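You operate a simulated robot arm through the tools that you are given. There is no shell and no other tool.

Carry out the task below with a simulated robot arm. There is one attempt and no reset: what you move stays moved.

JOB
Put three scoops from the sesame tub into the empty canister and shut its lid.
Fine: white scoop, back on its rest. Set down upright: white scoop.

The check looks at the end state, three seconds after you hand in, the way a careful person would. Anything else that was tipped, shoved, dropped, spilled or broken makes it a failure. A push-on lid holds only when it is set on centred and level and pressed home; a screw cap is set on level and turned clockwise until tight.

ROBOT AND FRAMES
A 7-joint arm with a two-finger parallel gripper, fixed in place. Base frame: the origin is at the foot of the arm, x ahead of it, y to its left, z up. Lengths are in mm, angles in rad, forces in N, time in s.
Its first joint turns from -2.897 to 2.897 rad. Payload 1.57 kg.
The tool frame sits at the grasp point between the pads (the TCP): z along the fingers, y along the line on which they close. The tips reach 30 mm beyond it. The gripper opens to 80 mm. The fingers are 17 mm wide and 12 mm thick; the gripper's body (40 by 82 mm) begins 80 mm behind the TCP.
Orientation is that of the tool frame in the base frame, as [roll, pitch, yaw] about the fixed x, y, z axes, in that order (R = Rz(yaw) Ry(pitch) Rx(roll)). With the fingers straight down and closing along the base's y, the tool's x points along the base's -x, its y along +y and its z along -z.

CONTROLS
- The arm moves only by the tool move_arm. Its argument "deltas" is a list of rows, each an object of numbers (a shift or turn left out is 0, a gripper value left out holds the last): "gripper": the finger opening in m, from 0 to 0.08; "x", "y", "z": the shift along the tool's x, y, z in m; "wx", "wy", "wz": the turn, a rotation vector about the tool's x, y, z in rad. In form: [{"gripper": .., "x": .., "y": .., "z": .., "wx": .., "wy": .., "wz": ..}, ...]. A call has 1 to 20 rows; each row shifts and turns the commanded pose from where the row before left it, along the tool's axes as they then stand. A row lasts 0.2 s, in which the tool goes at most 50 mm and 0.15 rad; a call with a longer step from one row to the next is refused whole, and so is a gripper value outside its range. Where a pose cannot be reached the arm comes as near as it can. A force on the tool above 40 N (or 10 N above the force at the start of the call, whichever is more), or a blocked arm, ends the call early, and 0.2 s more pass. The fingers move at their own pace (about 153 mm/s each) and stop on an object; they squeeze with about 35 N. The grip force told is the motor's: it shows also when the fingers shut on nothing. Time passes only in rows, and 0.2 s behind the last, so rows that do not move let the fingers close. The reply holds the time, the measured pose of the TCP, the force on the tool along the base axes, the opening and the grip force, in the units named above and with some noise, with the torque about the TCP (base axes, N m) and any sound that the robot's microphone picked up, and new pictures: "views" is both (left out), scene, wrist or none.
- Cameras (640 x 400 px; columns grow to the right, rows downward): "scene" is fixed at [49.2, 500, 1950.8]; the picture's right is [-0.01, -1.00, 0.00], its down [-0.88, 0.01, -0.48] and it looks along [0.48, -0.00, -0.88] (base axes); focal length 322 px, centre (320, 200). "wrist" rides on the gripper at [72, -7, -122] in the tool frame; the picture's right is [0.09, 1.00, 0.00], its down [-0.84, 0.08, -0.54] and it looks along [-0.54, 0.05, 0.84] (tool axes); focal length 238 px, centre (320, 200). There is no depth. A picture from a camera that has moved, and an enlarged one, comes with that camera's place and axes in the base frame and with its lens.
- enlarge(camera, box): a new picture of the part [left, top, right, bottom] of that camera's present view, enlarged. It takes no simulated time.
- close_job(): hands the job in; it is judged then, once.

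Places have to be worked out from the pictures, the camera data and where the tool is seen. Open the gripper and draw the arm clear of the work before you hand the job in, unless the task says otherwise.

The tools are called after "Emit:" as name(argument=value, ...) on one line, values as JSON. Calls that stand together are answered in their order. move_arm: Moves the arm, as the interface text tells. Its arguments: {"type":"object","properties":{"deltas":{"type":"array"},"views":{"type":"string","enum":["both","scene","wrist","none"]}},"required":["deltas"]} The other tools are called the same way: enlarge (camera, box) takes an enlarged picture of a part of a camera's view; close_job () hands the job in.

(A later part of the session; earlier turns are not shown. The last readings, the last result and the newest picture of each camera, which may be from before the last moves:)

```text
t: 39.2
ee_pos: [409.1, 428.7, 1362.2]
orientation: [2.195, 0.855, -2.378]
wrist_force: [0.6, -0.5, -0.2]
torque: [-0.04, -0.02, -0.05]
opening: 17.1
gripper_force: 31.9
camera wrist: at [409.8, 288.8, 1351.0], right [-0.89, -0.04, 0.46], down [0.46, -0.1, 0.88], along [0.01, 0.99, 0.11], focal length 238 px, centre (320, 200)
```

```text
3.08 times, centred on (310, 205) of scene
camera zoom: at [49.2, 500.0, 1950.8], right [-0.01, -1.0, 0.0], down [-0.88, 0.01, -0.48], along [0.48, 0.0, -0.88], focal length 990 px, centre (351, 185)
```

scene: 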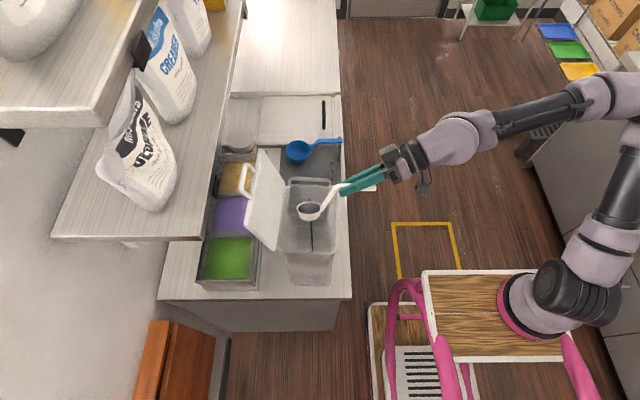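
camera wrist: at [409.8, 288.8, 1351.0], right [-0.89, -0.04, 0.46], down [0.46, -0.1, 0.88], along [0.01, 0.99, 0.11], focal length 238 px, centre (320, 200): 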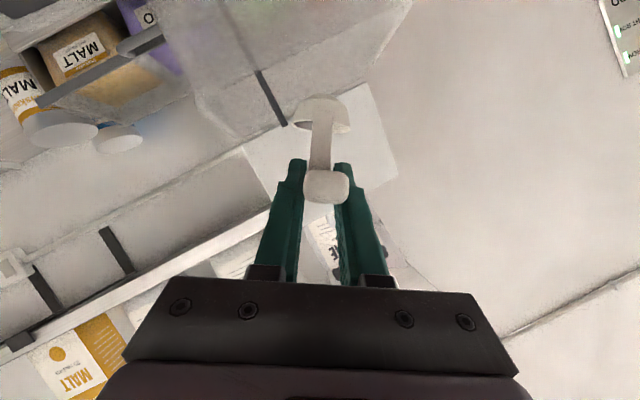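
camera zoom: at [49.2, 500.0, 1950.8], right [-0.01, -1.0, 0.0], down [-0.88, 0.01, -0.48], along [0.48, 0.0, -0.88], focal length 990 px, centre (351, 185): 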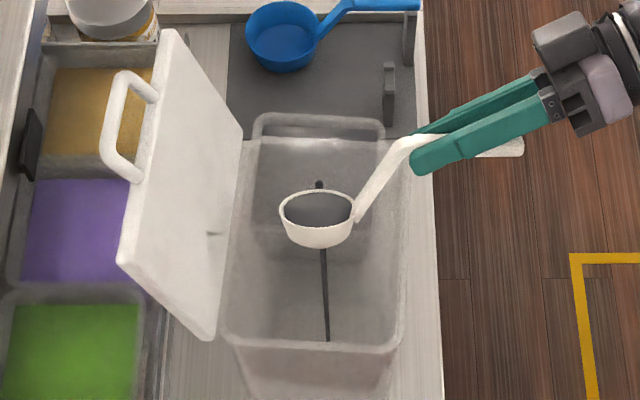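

A thin stream is falling straight into the canister. I continue the roll to about 2.4 rad.

Emit:
move_arm(deltas=[{"wx": -0.0454, "wz": 0.0891}, {"wx": -0.0454, "wz": 0.0891}, {"wx": -0.0454, "wz": 0.0891}, {"wx": -0.0454, "wz": 0.0891}, {"wx": -0.0454, "wz": 0.0891}, {"wx": -0.0454, "wz": 0.0891}, {"wx": -0.0454, "wz": 0.0891}, {"wx": -0.0454, "wz": 0.0891}, {"wx": -0.0454, "wz": 0.0891}])

Emit:
enlarge(camera="scene", box=[230, 140, 390, 270])

```text
t: 41.2
ee_pos: [409.0, 430.1, 1361.6]
orientation: [1.622, 0.096, -2.67]
wrist_force: [0.2, -0.5, -0.5]
torque: [-0.04, 0.01, -0.04]
opening: 16.9
gripper_force: 32.2
camera wrist: at [401.4, 288.7, 1354.8], right [-0.19, -0.04, 0.98], down [0.98, -0.1, 0.18], along [0.09, 0.99, 0.06], focal length 238 px, centre (320, 200)
```

scene: 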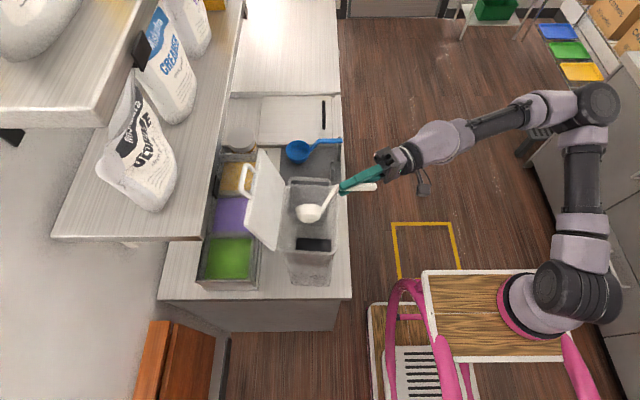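
wrist: 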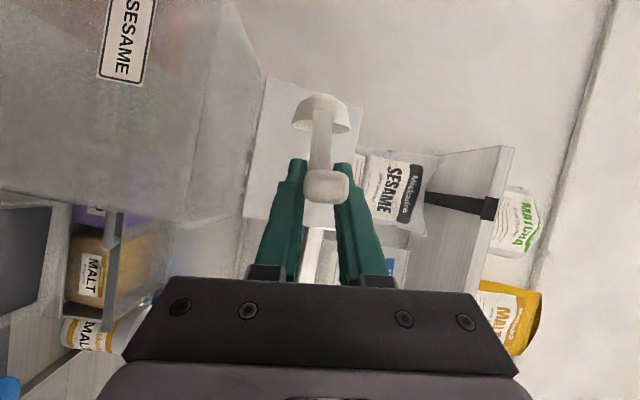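

```text
3.08 times, centred on (310, 205) of scene
camera zoom: at [49.2, 500.0, 1950.8], right [-0.01, -1.0, 0.0], down [-0.88, 0.01, -0.48], along [0.48, 0.0, -0.88], focal length 990 px, centre (351, 185)
```

zoom: 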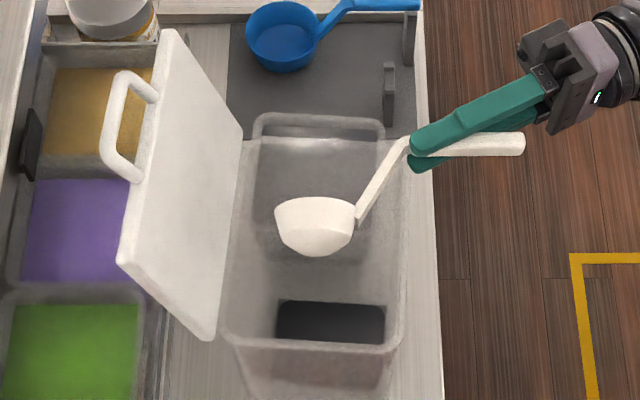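

Powder is now lying in the canister. I keep rolling to empty the cup fully.

Emit:
move_arm(deltas=[{"wx": -0.0544, "wz": 0.1069}, {"wx": -0.0544, "wz": 0.1069}, {"wx": -0.0544, "wz": 0.1069}, {"wx": -0.0544, "wz": 0.1069}, {"wx": -0.0544, "wz": 0.1069}, {"wx": -0.0544, "wz": 0.1069}, {"wx": -0.0544, "wz": 0.1069}, {}, {}])

Emit:
enlarge(camera="scene", box=[230, 140, 390, 270])

Emit:
enlarge(camera="wrist", box=[230, 60, 410, 210])

```text
t: 43.2
ee_pos: [410.6, 429.0, 1361.9]
orientation: [1.185, -0.635, -2.542]
wrist_force: [0.3, 0.1, 0.1]
torque: [-0.01, -0.03, -0.02]
opening: 16.8
gripper_force: 32.1
camera wrist: at [398.4, 288.9, 1362.6], right [0.6, -0.04, 0.8], down [0.79, -0.1, -0.6], along [0.11, 0.99, -0.03], focal length 238 px, centre (320, 200)
```

scene: 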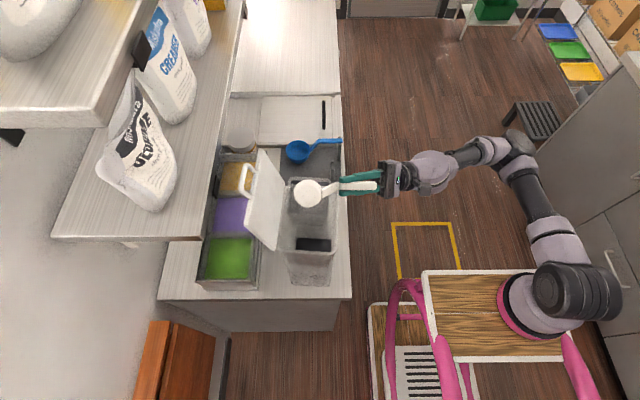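
wrist: 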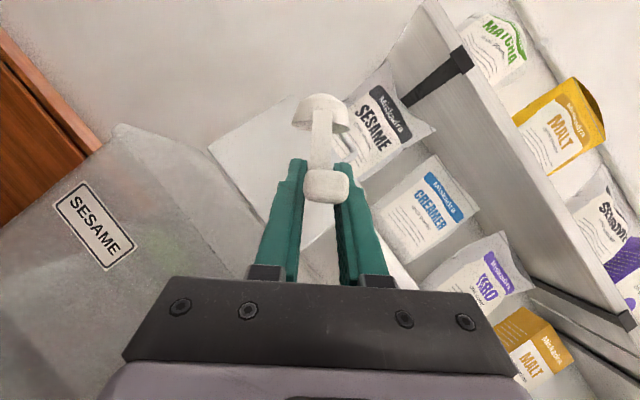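

```text
3.08 times, centred on (310, 205) of scene
camera zoom: at [49.2, 500.0, 1950.8], right [-0.01, -1.0, 0.0], down [-0.88, 0.01, -0.48], along [0.48, 0.0, -0.88], focal length 990 px, centre (351, 185)
```

zoom: 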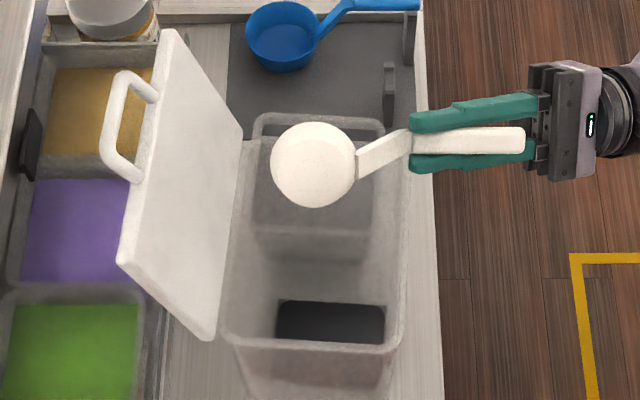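

```text
2.67 times, centred on (320, 135) of wrist
camera zoom: at [398.4, 288.9, 1362.6], right [0.6, -0.04, 0.8], down [0.79, -0.1, -0.6], along [0.11, 0.99, -0.03], focal length 636 px, centre (320, 373)
```

zoom: 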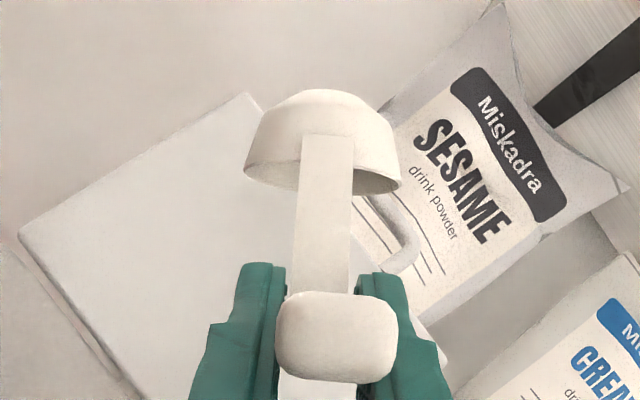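

The cup has emptied into the canister. I roll back to level (2.30 rad) in place.

Emit:
move_arm(deltas=[{"wx": 0.0652, "wz": -0.1281}, {"wx": 0.0652, "wz": -0.1281}, {"wx": 0.0652, "wz": -0.1281}, {"wx": 0.0652, "wz": -0.1281}, {"wx": 0.0652, "wz": -0.1281}, {"wx": 0.0652, "wz": -0.1281}, {"wx": 0.0652, "wz": -0.1281}, {"wx": 0.0652, "wz": -0.1281}, {"wx": 0.0652, "wz": -0.1281}, {"wx": 0.0652, "wz": -0.1281}, {"wx": 0.0652, "wz": -0.1281}, {"wx": 0.0652, "wz": -0.1281}, {"wx": 0.0652, "wz": -0.1281}, {"wx": 0.0652, "wz": -0.1281}, {"wx": 0.0652, "wz": -0.1281}, {"wx": 0.0652, "wz": -0.1281}, {}])

Emit:
enlarge(camera="scene", box=[230, 140, 390, 270])

```text
t: 46.8
ee_pos: [410.9, 428.5, 1363.7]
orientation: [-3.136, 1.101, -1.566]
wrist_force: [-0.7, -1.0, -0.7]
torque: [-0.03, 0.0, -0.02]
opening: 16.7
gripper_force: 32.4
camera wrist: at [416.4, 288.6, 1353.4], right [-1.0, -0.04, -0.08], down [-0.08, -0.1, 0.99], along [-0.05, 0.99, 0.1], focal length 238 px, centre (320, 200)
```

scene: 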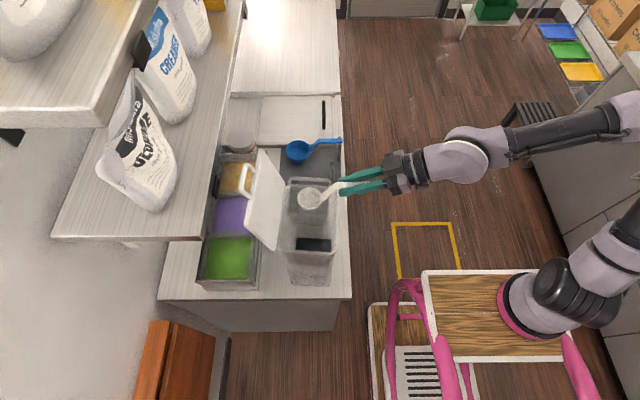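
wrist: 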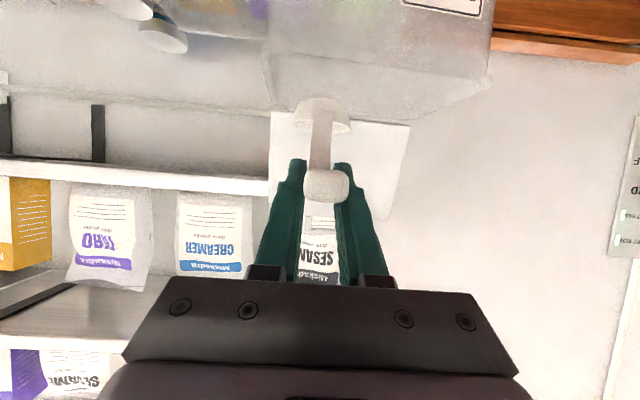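

```text
3.08 times, centred on (310, 205) of scene
camera zoom: at [49.2, 500.0, 1950.8], right [-0.01, -1.0, 0.0], down [-0.88, 0.01, -0.48], along [0.48, 0.0, -0.88], focal length 990 px, centre (351, 185)
```

zoom: 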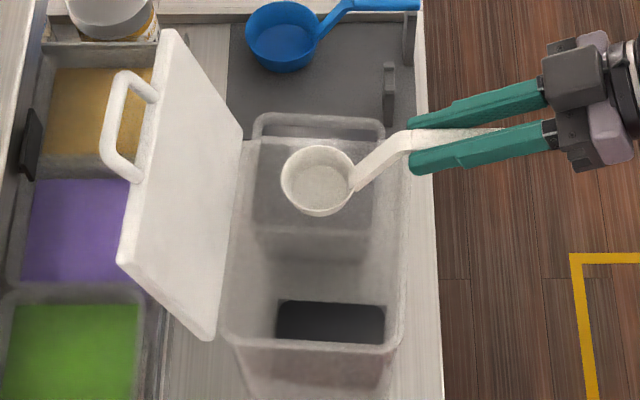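

Cup is empty and level. I go back up and over to the tub for the second scoop.

Emit:
move_arm(deltas=[{"x": -0.0134, "z": -0.0068}, {"x": -0.0223, "z": -0.0113}, {"x": -0.0178, "z": -0.0091}, {"y": -0.015, "x": -0.0025, "z": 0.005}, {"y": -0.023, "x": -0.0025, "z": 0.005}, {"y": -0.024, "x": -0.0025, "z": 0.005}, {"y": -0.024, "x": -0.0025, "z": 0.005}, {"y": -0.024, "x": -0.0025, "z": 0.005}, {"y": -0.023, "x": -0.0025, "z": 0.005}, {"y": -0.0145, "x": -0.0025, "z": 0.005}, {"x": 0.0134, "z": 0.0068}, {"x": 0.0219, "z": 0.0112}, {"x": 0.0267, "z": 0.0136}, {"x": 0.0267, "z": 0.0136}, {"x": 0.0267, "z": 0.0136}, {"x": 0.0267, "z": 0.0136}, {"x": 0.0267, "z": 0.0136}, {"x": 0.0178, "z": 0.0091}, {"x": 0.0111, "z": 0.0057}, {}])

Emit:
enlarge(camera="scene", box=[230, 130, 390, 260])

```text
t: 51.0
ee_pos: [556.5, 469.5, 1199.1]
orientation: [-3.14, 1.1, -1.569]
wrist_force: [0.7, 0.0, -0.9]
torque: [-0.01, 0.0, 0.0]
opening: 17.1
gripper_force: 31.8
camera wrist: at [563.4, 328.9, 1190.3], right [-1.0, -0.04, -0.08], down [-0.08, -0.1, 0.99], along [-0.05, 0.99, 0.1], focal length 238 px, centre (320, 200)
```

scene: 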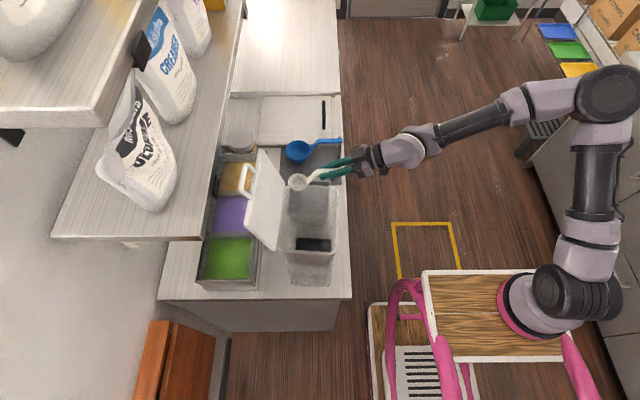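
wrist: 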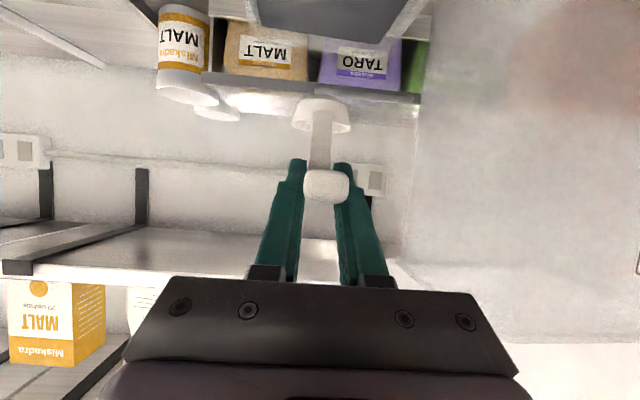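

```text
3.08 times, centred on (310, 195) of scene
camera zoom: at [49.2, 500.0, 1950.8], right [-0.01, -1.0, 0.0], down [-0.88, 0.01, -0.48], along [0.48, 0.0, -0.88], focal length 990 px, centre (351, 215)
```

zoom: 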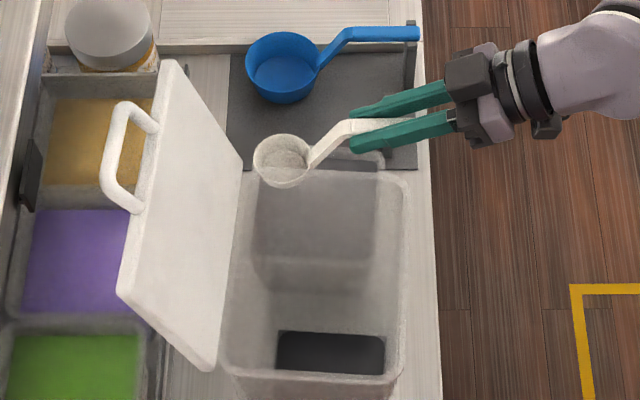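

I tilt the cup mouth forward again and plunge (about 3–5 mm deeper, since the level has dropped slightly).

Emit:
move_arm(deltas=[{"wy": 0.125, "y": -0.001}, {"wy": 0.125}, {"wy": 0.125}, {"wy": 0.125}, {}, {"x": 0.0051, "z": 0.0074}, {"x": 0.0051, "z": 0.0074}, {"x": 0.0051, "z": 0.0074}, {"x": 0.0051, "z": 0.0074}, {"x": 0.0051, "z": 0.0074}, {"x": 0.006, "z": 0.0087}, {}])

Emit:
enlarge(camera="wrist", box=[200, 20, 440, 210])

```text
t: 53.6
ee_pos: [560.0, 468.9, 1145.4]
orientation: [-3.139, 0.599, -1.57]
wrist_force: [0.6, 0.2, 0.1]
torque: [-0.02, 0.0, -0.02]
opening: 17.1
gripper_force: 31.5
camera wrist: at [565.6, 341.0, 1204.3], right [-1.0, -0.08, -0.05], down [-0.08, 0.38, 0.92], along [-0.05, 0.92, -0.39], focal length 238 px, centre (320, 200)
```

scene: 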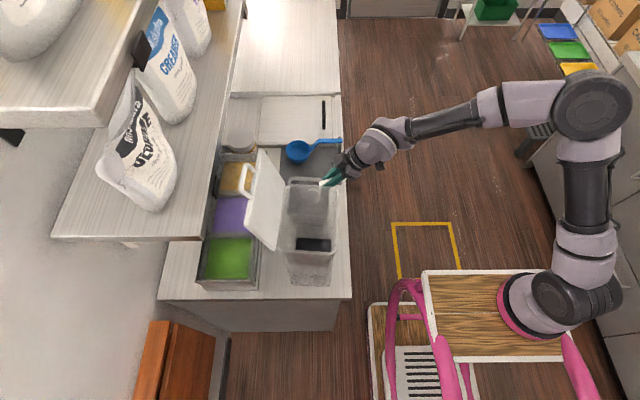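
wrist: 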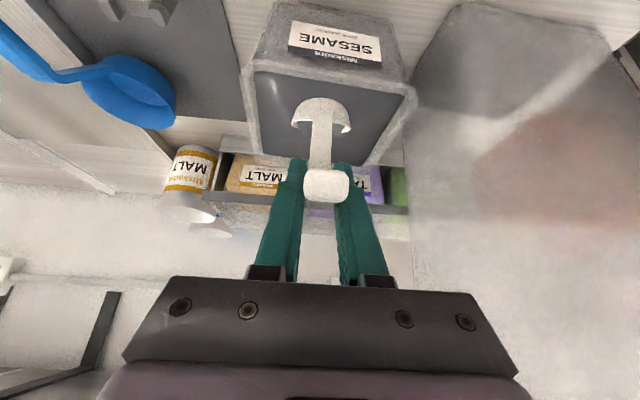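

```text
2.11 times, centred on (320, 115) of wrist
camera zoom: at [565.6, 341.0, 1204.3], right [-1.0, -0.08, -0.05], down [-0.08, 0.38, 0.92], along [-0.05, 0.92, -0.39], focal length 502 px, centre (320, 379)
```

zoom: 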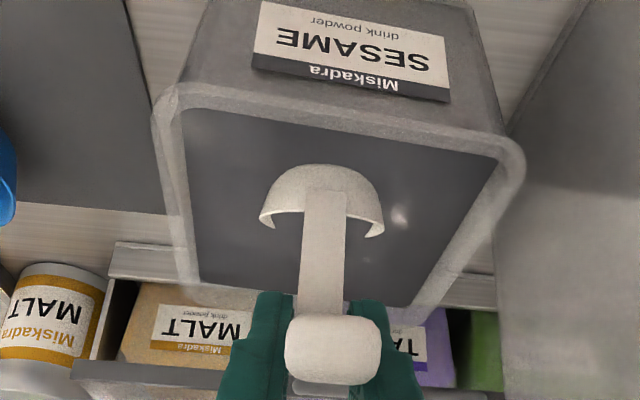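

Same picture as on the first scoop with a slightly lower level. I push forward and level about 6 mm deeper, then lift straight up.

Emit:
move_arm(deltas=[{"x": 0.0105, "z": 0.0065, "wy": -0.1}, {"x": 0.0105, "z": 0.0058, "wy": -0.1}, {"x": 0.011, "z": 0.0058, "wy": -0.1}, {"x": 0.0119, "z": 0.005, "wy": -0.1}, {"x": 0.0114, "z": 0.0042, "wy": -0.1}, {}, {"x": -0.0045, "z": -0.0023}, {"x": -0.0089, "z": -0.0046}, {"x": -0.0134, "z": -0.0068}, {"x": -0.0178, "z": -0.0091}, {"x": -0.0178, "z": -0.0091}, {"x": -0.0178, "z": -0.0091}, {"x": -0.0156, "z": -0.008}, {"x": -0.0111, "z": -0.0057}, {}])

Emit:
enlarge(camera="wrist", box=[200, 20, 440, 210])

Emit:
enlarge(camera="scene", box=[260, 130, 360, 200])

```text
t: 56.8
ee_pos: [559.9, 450.7, 1204.6]
orientation: [-3.141, 1.098, -1.569]
wrist_force: [0.0, 0.3, -0.5]
torque: [0.0, 0.01, 0.02]
opening: 17.3
gripper_force: 32.0
camera wrist: at [564.8, 309.3, 1196.6], right [-1.0, -0.04, -0.08], down [-0.08, -0.1, 0.99], along [-0.05, 0.99, 0.1], focal length 238 px, centre (320, 200)
```

scene: 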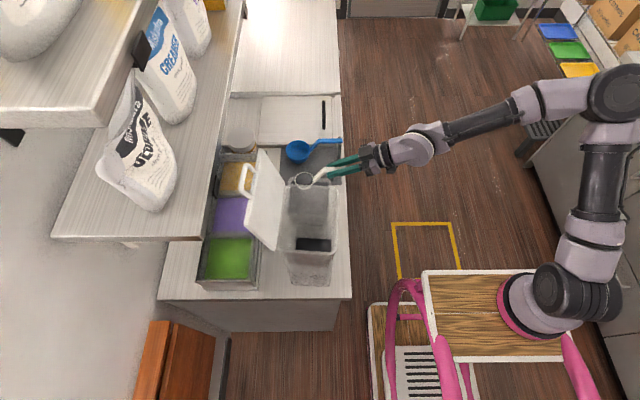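
wrist: 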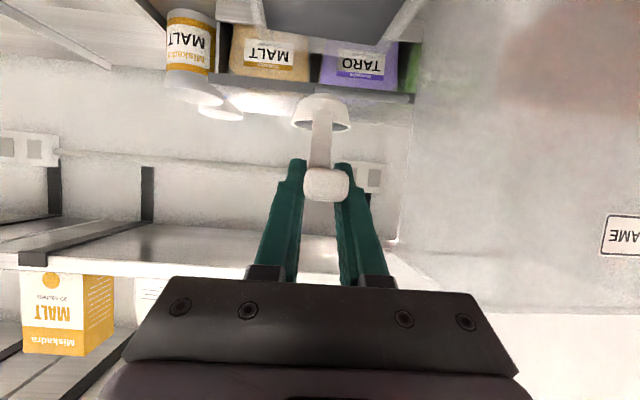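

```text
2.11 times, centred on (320, 115) of wrist
camera zoom: at [564.8, 309.3, 1196.6], right [-1.0, -0.04, -0.08], down [-0.08, -0.1, 0.99], along [-0.05, 0.99, 0.1], focal length 502 px, centre (320, 379)
```

zoom: 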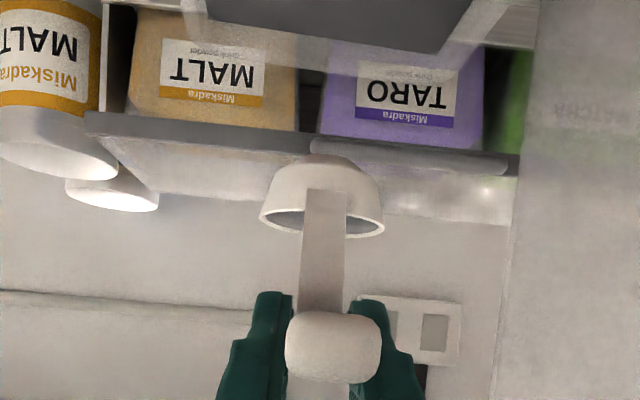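

```text
5.71 times, centred on (310, 165) of scene
camera zoom: at [49.2, 500.0, 1950.8], right [-0.01, -1.0, 0.0], down [-0.88, 0.01, -0.48], along [0.48, 0.0, -0.88], focal length 1838 px, centre (377, 400)
```

zoom: 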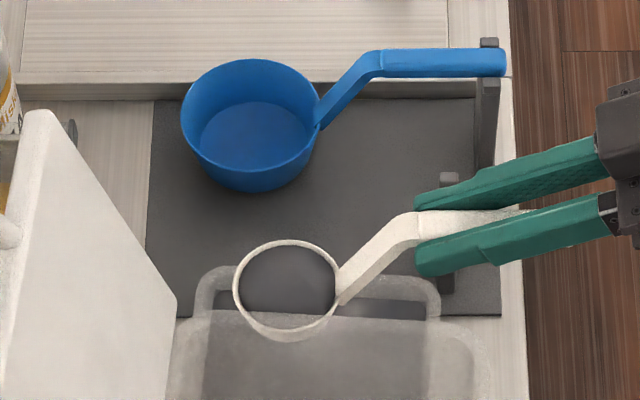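

Second scoop is full and level. I raise it and carry it over the canister as before.

Emit:
move_arm(deltas=[{"x": -0.0089, "z": -0.0045}, {"x": -0.0178, "z": -0.0091}, {"x": -0.0223, "z": -0.0113}, {"x": -0.0223, "z": -0.0113}, {"x": -0.0223, "z": -0.0113}, {"x": -0.0223, "z": -0.0113}, {"x": -0.0223, "z": -0.0113}, {"x": -0.0223, "z": -0.0113}, {"x": -0.0223, "z": -0.0113}, {"x": -0.0125, "z": -0.0064}, {"y": 0.01}, {"y": 0.02, "x": 0.0024, "z": -0.0048}, {"y": 0.025, "x": 0.0024, "z": -0.0048}, {"y": 0.025, "x": 0.0024, "z": -0.0048}, {"y": 0.025, "x": 0.0024, "z": -0.0048}, {"y": 0.023}, {"y": 0.014}, {"y": 0.008}, {}])

Emit:
enlarge(camera="scene", box=[230, 140, 390, 270])

```text
t: 60.8
ee_pos: [409.5, 427.8, 1424.5]
orientation: [-3.14, 1.1, -1.569]
wrist_force: [-1.5, -0.1, -0.5]
torque: [-0.04, 0.01, 0.04]
opening: 16.7
gripper_force: 32.8
camera wrist: at [414.8, 287.8, 1415.3], right [-1.0, -0.04, -0.08], down [-0.08, -0.1, 0.99], along [-0.05, 0.99, 0.1], focal length 238 px, centre (320, 200)
```

scene: 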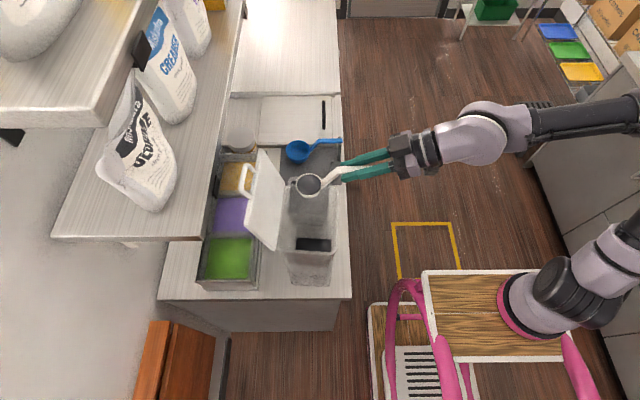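
wrist: 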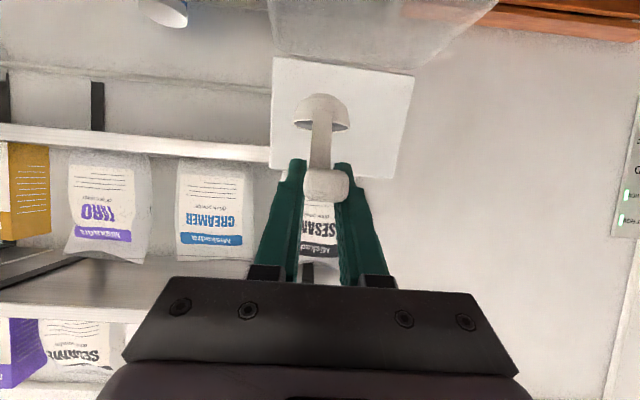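

```text
3.08 times, centred on (310, 205) of scene
camera zoom: at [49.2, 500.0, 1950.8], right [-0.01, -1.0, 0.0], down [-0.88, 0.01, -0.48], along [0.48, 0.0, -0.88], focal length 990 px, centre (351, 185)
```

zoom: 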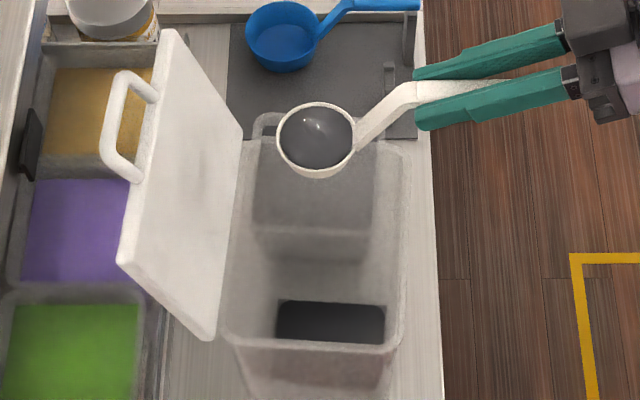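

Aligned over the mouth. I lower and start the same slow roll.

Emit:
move_arm(deltas=[{"x": 0.0089, "z": 0.0045}, {"x": 0.0143, "z": 0.0073}, {"x": 0.0143, "z": 0.0073}, {"x": 0.0134, "z": 0.0068}, {"x": 0.005, "z": 0.0026}, {}, {"wx": -0.0363, "wz": 0.0713}, {"wx": -0.0544, "wz": 0.1069}, {"wx": -0.0544, "wz": 0.1069}, {"wx": -0.0544, "wz": 0.1069}, {"wx": -0.0544, "wz": 0.1069}, {"wx": -0.0454, "wz": 0.0891}, {"wx": -0.0454, "wz": 0.0891}, {"wx": -0.0454, "wz": 0.0891}, {"wx": -0.0454, "wz": 0.0891}, {"wx": -0.0454, "wz": 0.0891}, {"wx": -0.0454, "wz": 0.0891}, {"wx": -0.0454, "wz": 0.0891}, {"wx": -0.0454, "wz": 0.0891}, {"wx": -0.0454, "wz": 0.0891}])

Emit:
enlarge(camera="scene", box=[230, 140, 390, 270])

```text
t: 65.0
ee_pos: [409.0, 426.4, 1362.5]
orientation: [1.622, 0.097, -2.668]
wrist_force: [0.0, 0.1, -0.4]
torque: [-0.02, -0.01, -0.04]
opening: 16.8
gripper_force: 32.2
camera wrist: at [399.8, 287.5, 1354.2], right [-0.19, -0.04, 0.98], down [0.98, -0.1, 0.19], along [0.09, 0.99, 0.06], focal length 238 px, centre (320, 200)
```

scene: 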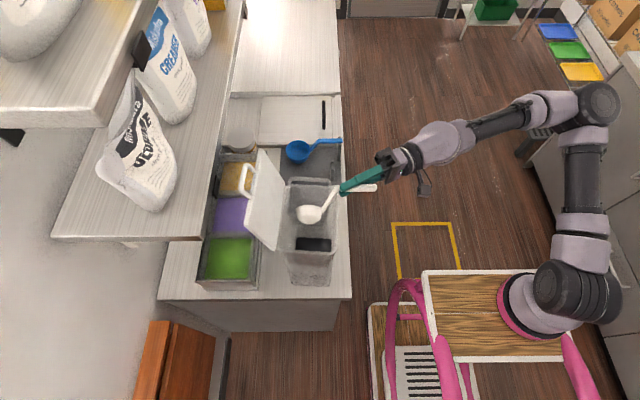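
wrist: 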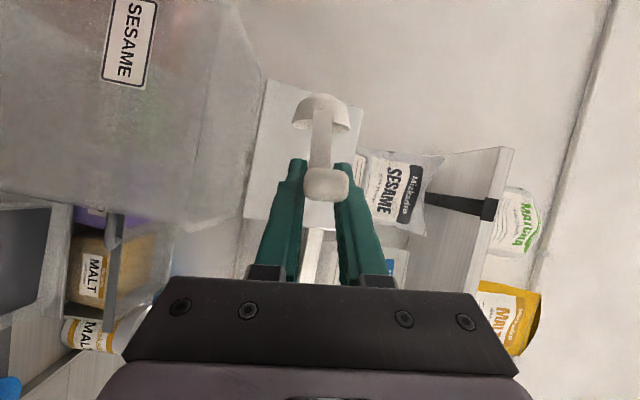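

```text
3.08 times, centred on (310, 205) of scene
camera zoom: at [49.2, 500.0, 1950.8], right [-0.01, -1.0, 0.0], down [-0.88, 0.01, -0.48], along [0.48, 0.0, -0.88], focal length 990 px, centre (351, 185)
```

zoom: 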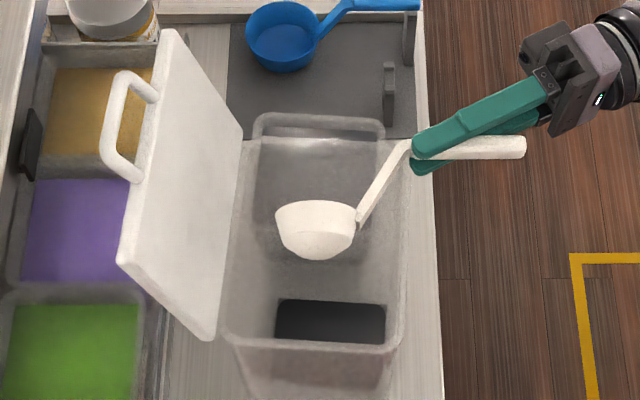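

Emit:
move_arm(deltas=[{"wx": -0.0544, "wz": 0.1069}, {"wx": -0.0544, "wz": 0.1069}, {"wx": -0.0544, "wz": 0.1069}, {"wx": -0.0544, "wz": 0.1069}, {"wx": -0.0544, "wz": 0.1069}, {"wx": -0.0544, "wz": 0.1069}, {"wx": -0.0544, "wz": 0.1069}, {}, {}, {"wx": 0.0652, "wz": -0.1281}, {"wx": 0.0652, "wz": -0.1281}, {"wx": 0.0652, "wz": -0.1281}, {"wx": 0.0652, "wz": -0.1281}, {"wx": 0.0652, "wz": -0.1281}, {"wx": 0.0652, "wz": -0.1281}, {"wx": 0.0652, "wz": -0.1281}, {"wx": 0.0652, "wz": -0.1281}, {"wx": 0.0652, "wz": -0.1281}, {"wx": 0.0652, "wz": -0.1281}, {"wx": 0.0652, "wz": -0.1281}])

Emit:
enlarge(camera="scene", box=[230, 140, 390, 270])

```text
t: 69.2
ee_pos: [409.1, 427.9, 1361.5]
orientation: [2.052, 0.739, -2.483]
wrist_force: [0.3, -0.6, -0.5]
torque: [0.0, -0.02, 0.03]
opening: 16.6
gripper_force: 31.8
camera wrist: at [408.0, 287.8, 1351.0], right [-0.81, -0.04, 0.59], down [0.59, -0.1, 0.8], along [0.03, 0.99, 0.11], focal length 238 px, centre (320, 200)
```

scene: 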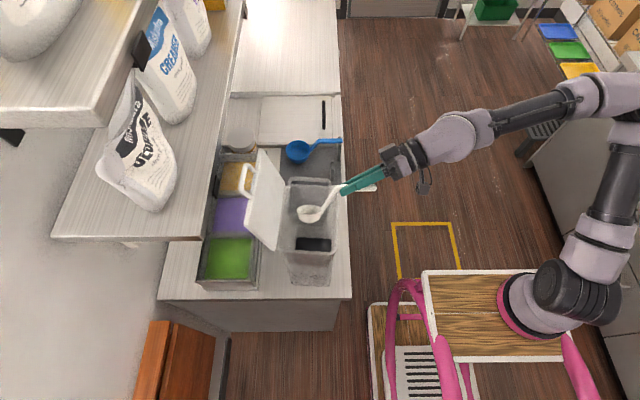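
wrist: 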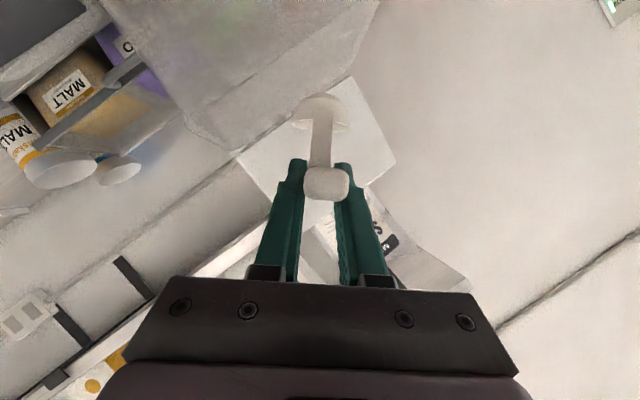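

```text
3.08 times, centred on (310, 205) of scene
camera zoom: at [49.2, 500.0, 1950.8], right [-0.01, -1.0, 0.0], down [-0.88, 0.01, -0.48], along [0.48, 0.0, -0.88], focal length 990 px, centre (351, 185)
```

zoom: 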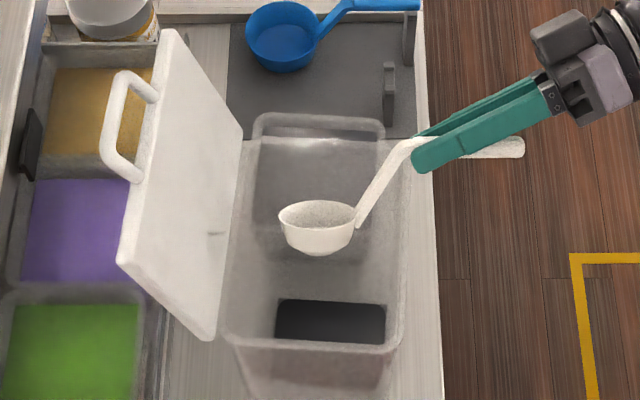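

Emptied again. I finish levelling, rise, and return over the tub.

Emit:
move_arm(deltas=[{"wx": 0.0652, "wz": -0.1281}, {"wx": 0.0652, "wz": -0.1281}, {"wx": 0.0652, "wz": -0.1281}, {"wx": 0.0652, "wz": -0.1281}, {"wx": 0.0652, "wz": -0.1281}, {}, {"x": -0.0134, "z": -0.0068}, {"x": -0.0223, "z": -0.0113}, {"x": -0.0196, "z": -0.01}, {"y": -0.015, "x": -0.0025, "z": 0.005}, {"y": -0.023, "x": -0.0025, "z": 0.005}, {"y": -0.024, "x": -0.0025, "z": 0.005}, {"y": -0.024, "x": -0.0025, "z": 0.005}, {"y": -0.024, "x": -0.0025, "z": 0.005}, {"y": -0.023, "x": -0.0025, "z": 0.005}, {"y": -0.016, "x": -0.0025, "z": 0.005}, {}])

Emit:
enlarge(camera="scene", box=[230, 90, 390, 220])

```text
t: 72.8
ee_pos: [558.6, 467.4, 1425.2]
orientation: [-3.137, 1.1, -1.567]
wrist_force: [0.6, -0.5, 0.2]
torque: [0.01, -0.02, 0.01]
opening: 17.0
gripper_force: 32.4
camera wrist: at [564.9, 327.4, 1416.2], right [-1.0, -0.04, -0.08], down [-0.08, -0.1, 0.99], along [-0.05, 0.99, 0.1], focal length 238 px, centre (320, 200)
```

scene: 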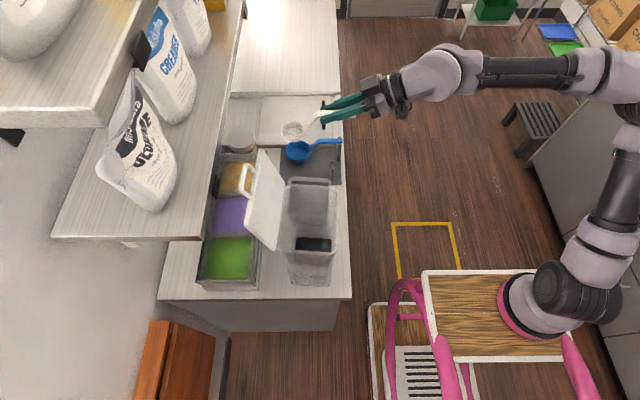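
wrist: 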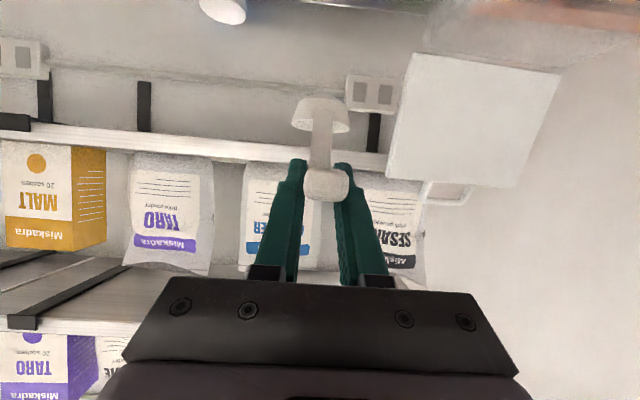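

```text
3.08 times, centred on (310, 155) of scene
camera zoom: at [49.2, 500.0, 1950.8], right [-0.01, -1.0, 0.0], down [-0.88, 0.01, -0.48], along [0.48, 0.0, -0.88], focal length 990 px, centre (351, 338)
```

zoom: 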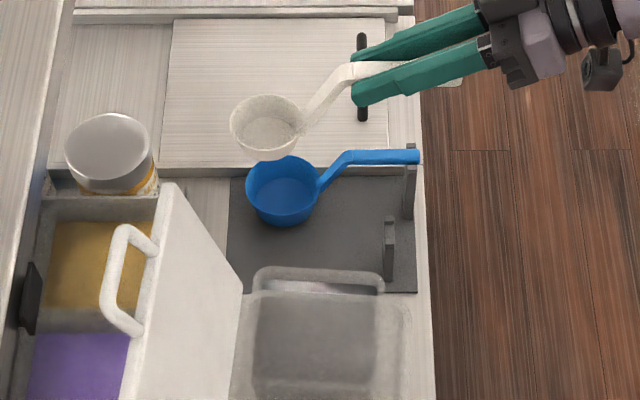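

Now down to the tub for the third scoop, with tilt and plunge a few mm deeper.

Emit:
move_arm(deltas=[{"x": 0.0134, "z": 0.0068}, {"x": 0.0223, "z": 0.0113}, {"x": 0.0267, "z": 0.0136}, {"x": 0.0267, "z": 0.0136}, {"x": 0.0267, "z": 0.0136}, {"x": 0.0267, "z": 0.0136}, {"x": 0.0267, "z": 0.0136}, {"x": 0.0196, "z": 0.01}, {"x": 0.0134, "z": 0.0068}, {"wy": 0.125}, {"wy": 0.125}, {"wy": 0.125}, {"wy": 0.125}, {}, {"x": 0.0053, "z": 0.0079}, {"x": 0.0053, "z": 0.0079}, {"x": 0.0053, "z": 0.0079}, {"x": 0.0053, "z": 0.0079}, {"x": 0.0053, "z": 0.0079}, {"x": 0.0053, "z": 0.0079}])

Emit:
enlarge(camera="wrist", box=[200, 20, 440, 210])

```text
t: 77.0
ee_pos: [559.0, 467.6, 1139.0]
orientation: [-3.139, 0.602, -1.57]
wrist_force: [0.0, -0.1, -0.1]
torque: [0.0, 0.0, 0.01]
opening: 16.7
gripper_force: 31.9
camera wrist: at [564.5, 340.4, 1199.6], right [-1.0, -0.08, -0.05], down [-0.08, 0.38, 0.92], along [-0.05, 0.92, -0.39], focal length 238 px, centre (320, 200)
```

scene: 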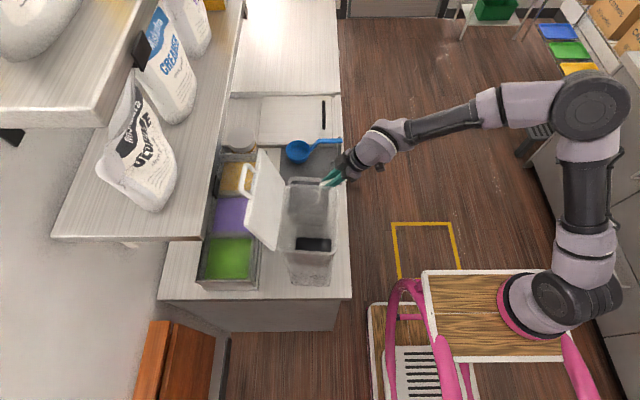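
wrist: 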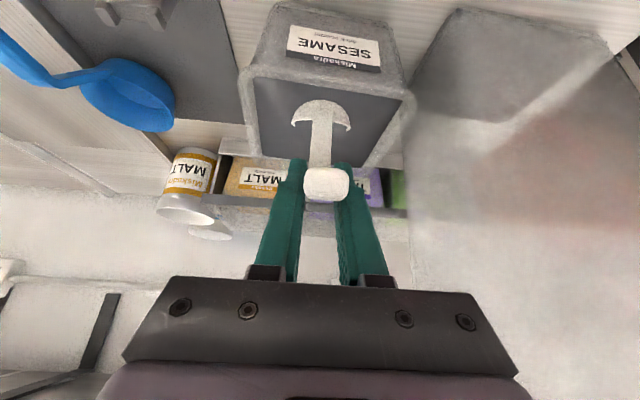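

```text
2.11 times, centred on (320, 115) of wrist
camera zoom: at [564.5, 340.4, 1199.6], right [-1.0, -0.08, -0.05], down [-0.08, 0.38, 0.92], along [-0.05, 0.92, -0.39], focal length 502 px, centre (320, 379)
```

zoom: 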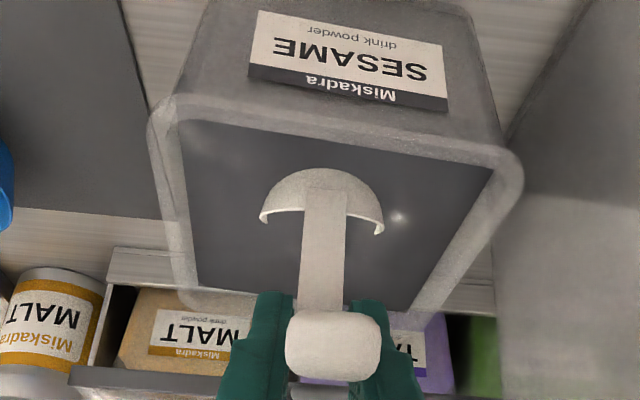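

Level about 9 mm lower than at first. I push forward, level, and lift.

Emit:
move_arm(deltas=[{"x": 0.0095, "z": 0.0055, "wy": -0.1}, {"x": 0.0095, "z": 0.0049, "wy": -0.1}, {"x": 0.0101, "z": 0.0051, "wy": -0.1}, {"x": 0.0112, "z": 0.0044, "wy": -0.1}, {"x": 0.0109, "z": 0.0038, "wy": -0.1}, {}, {"x": -0.0045, "z": -0.0023}, {"x": -0.0089, "z": -0.0046}, {"x": -0.0134, "z": -0.0068}, {"x": -0.0178, "z": -0.0091}, {"x": -0.0178, "z": -0.0091}, {"x": -0.0178, "z": -0.0091}, {"x": -0.0156, "z": -0.008}, {"x": -0.0111, "z": -0.0057}, {}])

Emit:
enlarge(camera="wrist", box=[200, 20, 440, 210])

Emit:
enlarge(camera="scene", box=[260, 130, 360, 200])

```text
t: 80.2
ee_pos: [558.3, 448.9, 1207.1]
orientation: [-3.137, 1.099, -1.567]
wrist_force: [-0.4, 0.8, -0.6]
torque: [0.01, -0.01, -0.01]
opening: 17.1
gripper_force: 32.1
camera wrist: at [563.8, 308.1, 1198.2], right [-1.0, -0.04, -0.08], down [-0.08, -0.1, 0.99], along [-0.05, 0.99, 0.1], focal length 238 px, centre (320, 200)
```

scene: 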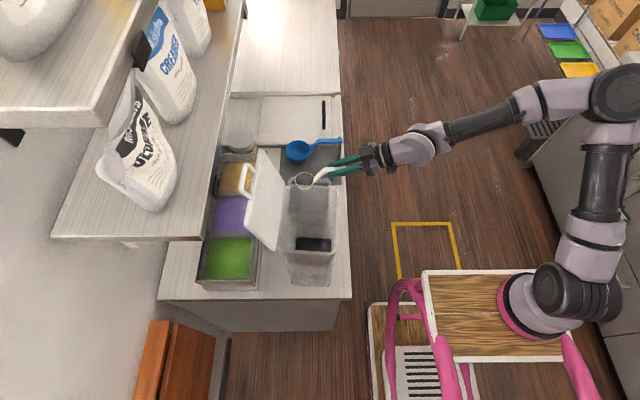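
wrist: 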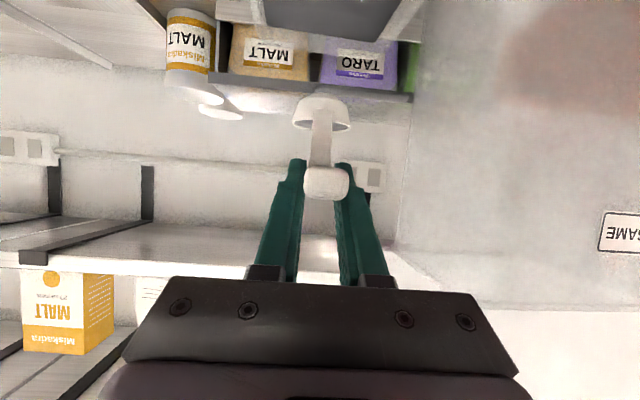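

```text
2.11 times, centred on (320, 115) of wrist
camera zoom: at [563.8, 308.1, 1198.2], right [-1.0, -0.04, -0.08], down [-0.08, -0.1, 0.99], along [-0.05, 0.99, 0.1], focal length 502 px, centre (320, 379)
```

zoom: 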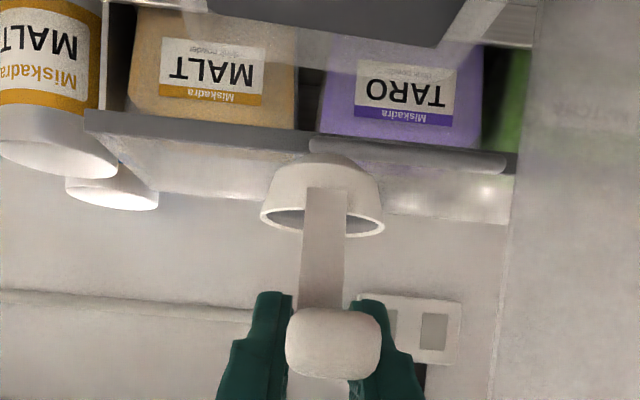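

```text
5.71 times, centred on (310, 165) of scene
camera zoom: at [49.2, 500.0, 1950.8], right [-0.01, -1.0, 0.0], down [-0.88, 0.01, -0.48], along [0.48, 0.0, -0.88], focal length 1838 px, centre (377, 400)
```

zoom: 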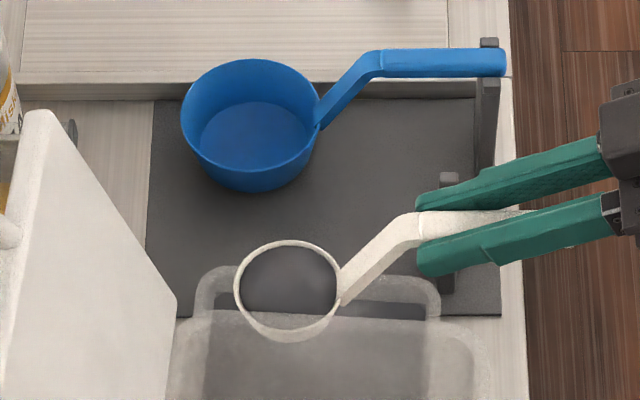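

Third scoop is full. Carry it up and over the canister by the same path.

Emit:
move_arm(deltas=[{"x": -0.0089, "z": -0.0045}, {"x": -0.0178, "z": -0.0091}, {"x": -0.0223, "z": -0.0113}, {"x": -0.0223, "z": -0.0113}, {"x": -0.0223, "z": -0.0113}, {"x": -0.0223, "z": -0.0113}, {"x": -0.0223, "z": -0.0113}, {"x": -0.0223, "z": -0.0113}, {"x": -0.0223, "z": -0.0113}, {"x": -0.0107, "z": -0.0055}, {"y": 0.01}, {"y": 0.02, "x": 0.0023, "z": -0.0045}, {"y": 0.025, "x": 0.0023, "z": -0.0045}, {"y": 0.025, "x": 0.0023, "z": -0.0045}, {"y": 0.025, "x": 0.0023, "z": -0.0045}, {"y": 0.022}, {"y": 0.014}, {"y": 0.008}, {}])

Emit:
enlarge(camera="scene", box=[230, 140, 390, 270])

```text
t: 84.2
ee_pos: [408.3, 427.7, 1423.7]
orientation: [-3.138, 1.099, -1.566]
wrist_force: [-0.5, 1.0, -0.2]
torque: [-0.01, 0.0, 0.05]
opening: 17.1
gripper_force: 32.5
camera wrist: at [414.3, 288.3, 1414.0], right [-1.0, -0.04, -0.08], down [-0.08, -0.1, 0.99], along [-0.05, 0.99, 0.1], focal length 238 px, centre (320, 200)
```

scene: 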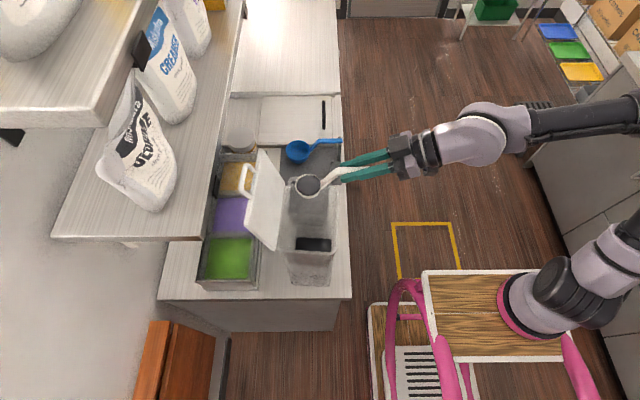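
wrist: 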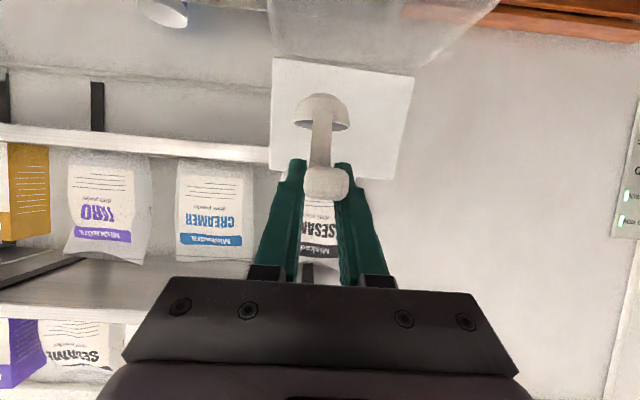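

```text
3.08 times, centred on (310, 205) of scene
camera zoom: at [49.2, 500.0, 1950.8], right [-0.01, -1.0, 0.0], down [-0.88, 0.01, -0.48], along [0.48, 0.0, -0.88], focal length 990 px, centre (351, 185)
```

zoom: 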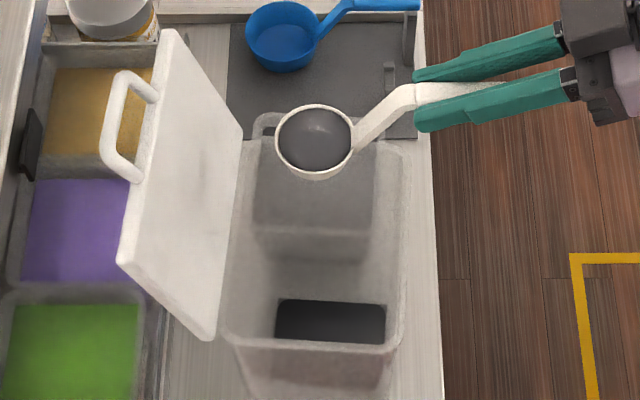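

Aligned as before. Lower and roll slowly.

Emit:
move_arm(deltas=[{"x": 0.0089, "z": 0.0045}, {"x": 0.0143, "z": 0.0073}, {"x": 0.0143, "z": 0.0073}, {"x": 0.0134, "z": 0.0068}, {"x": 0.005, "z": 0.0026}, {}, {"wx": -0.0363, "wz": 0.0713}, {"wx": -0.0544, "wz": 0.1069}, {"wx": -0.0544, "wz": 0.1069}, {"wx": -0.0544, "wz": 0.1069}, {"wx": -0.0544, "wz": 0.1069}, {"wx": -0.0454, "wz": 0.0891}, {"wx": -0.0454, "wz": 0.0891}, {"wx": -0.0454, "wz": 0.0891}, {"wx": -0.0454, "wz": 0.0891}, {"wx": -0.0454, "wz": 0.0891}, {"wx": -0.0454, "wz": 0.0891}, {"wx": -0.0454, "wz": 0.0891}, {"wx": -0.0454, "wz": 0.0891}, {"wx": -0.0454, "wz": 0.0891}], views="scene")

```text
t: 88.4
ee_pos: [408.2, 429.1, 1360.9]
orientation: [1.622, 0.099, -2.671]
wrist_force: [-0.2, 0.1, 0.1]
torque: [-0.05, 0.01, 0.01]
opening: 17.0
gripper_force: 32.0
```

scene: 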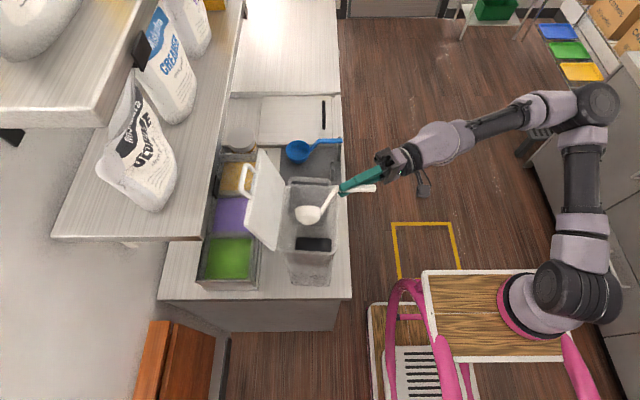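

The pour tracks as before; I finish the roll, dwell, and start back.

Emit:
move_arm(deltas=[{"wx": -0.0544, "wz": 0.1069}, {"wx": -0.0544, "wz": 0.1069}, {"wx": -0.0544, "wz": 0.1069}, {"wx": -0.0544, "wz": 0.1069}, {"wx": -0.0544, "wz": 0.1069}, {"wx": -0.0544, "wz": 0.1069}, {"wx": -0.0544, "wz": 0.1069}, {}, {}, {"wx": 0.0652, "wz": -0.1281}, {"wx": 0.0652, "wz": -0.1281}, {"wx": 0.0652, "wz": -0.1281}, {"wx": 0.0652, "wz": -0.1281}, {"wx": 0.0652, "wz": -0.1281}, {"wx": 0.0652, "wz": -0.1281}, {"wx": 0.0652, "wz": -0.1281}, {"wx": 0.0652, "wz": -0.1281}, {"wx": 0.0652, "wz": -0.1281}, {"wx": 0.0652, "wz": -0.1281}, {"wx": 0.0652, "wz": -0.1281}], views="scene")

Emit:
enlarge(camera="scene", box=[230, 140, 390, 270])

```text
t: 92.6
ee_pos: [408.6, 428.6, 1359.4]
orientation: [2.056, 0.738, -2.48]
wrist_force: [-0.1, -0.7, -0.5]
torque: [0.02, 0.04, 0.01]
opening: 16.9
gripper_force: 31.5
```

scene: 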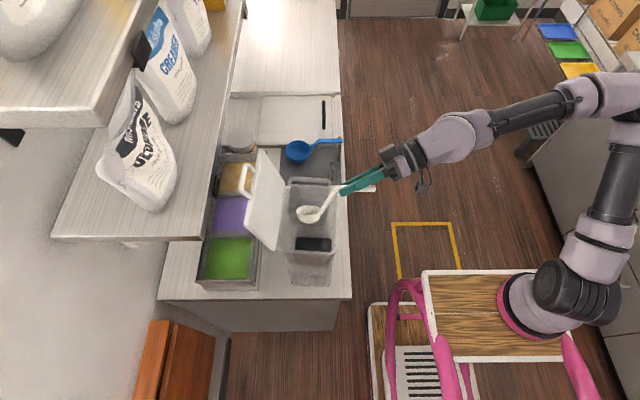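

```text
3.08 times, centred on (310, 205) of scene
camera zoom: at [49.2, 500.0, 1950.8], right [-0.01, -1.0, 0.0], down [-0.88, 0.01, -0.48], along [0.48, 0.0, -0.88], focal length 990 px, centre (351, 185)
```

zoom: 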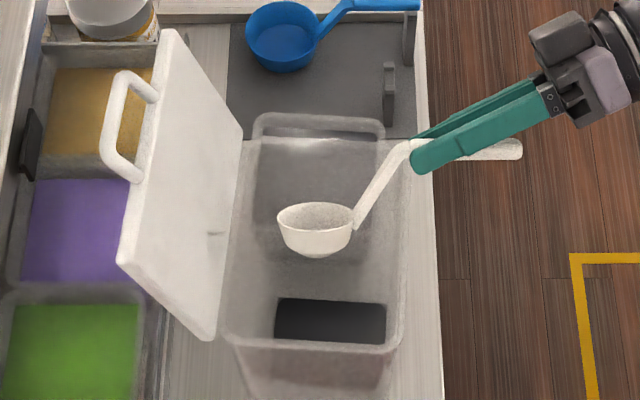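

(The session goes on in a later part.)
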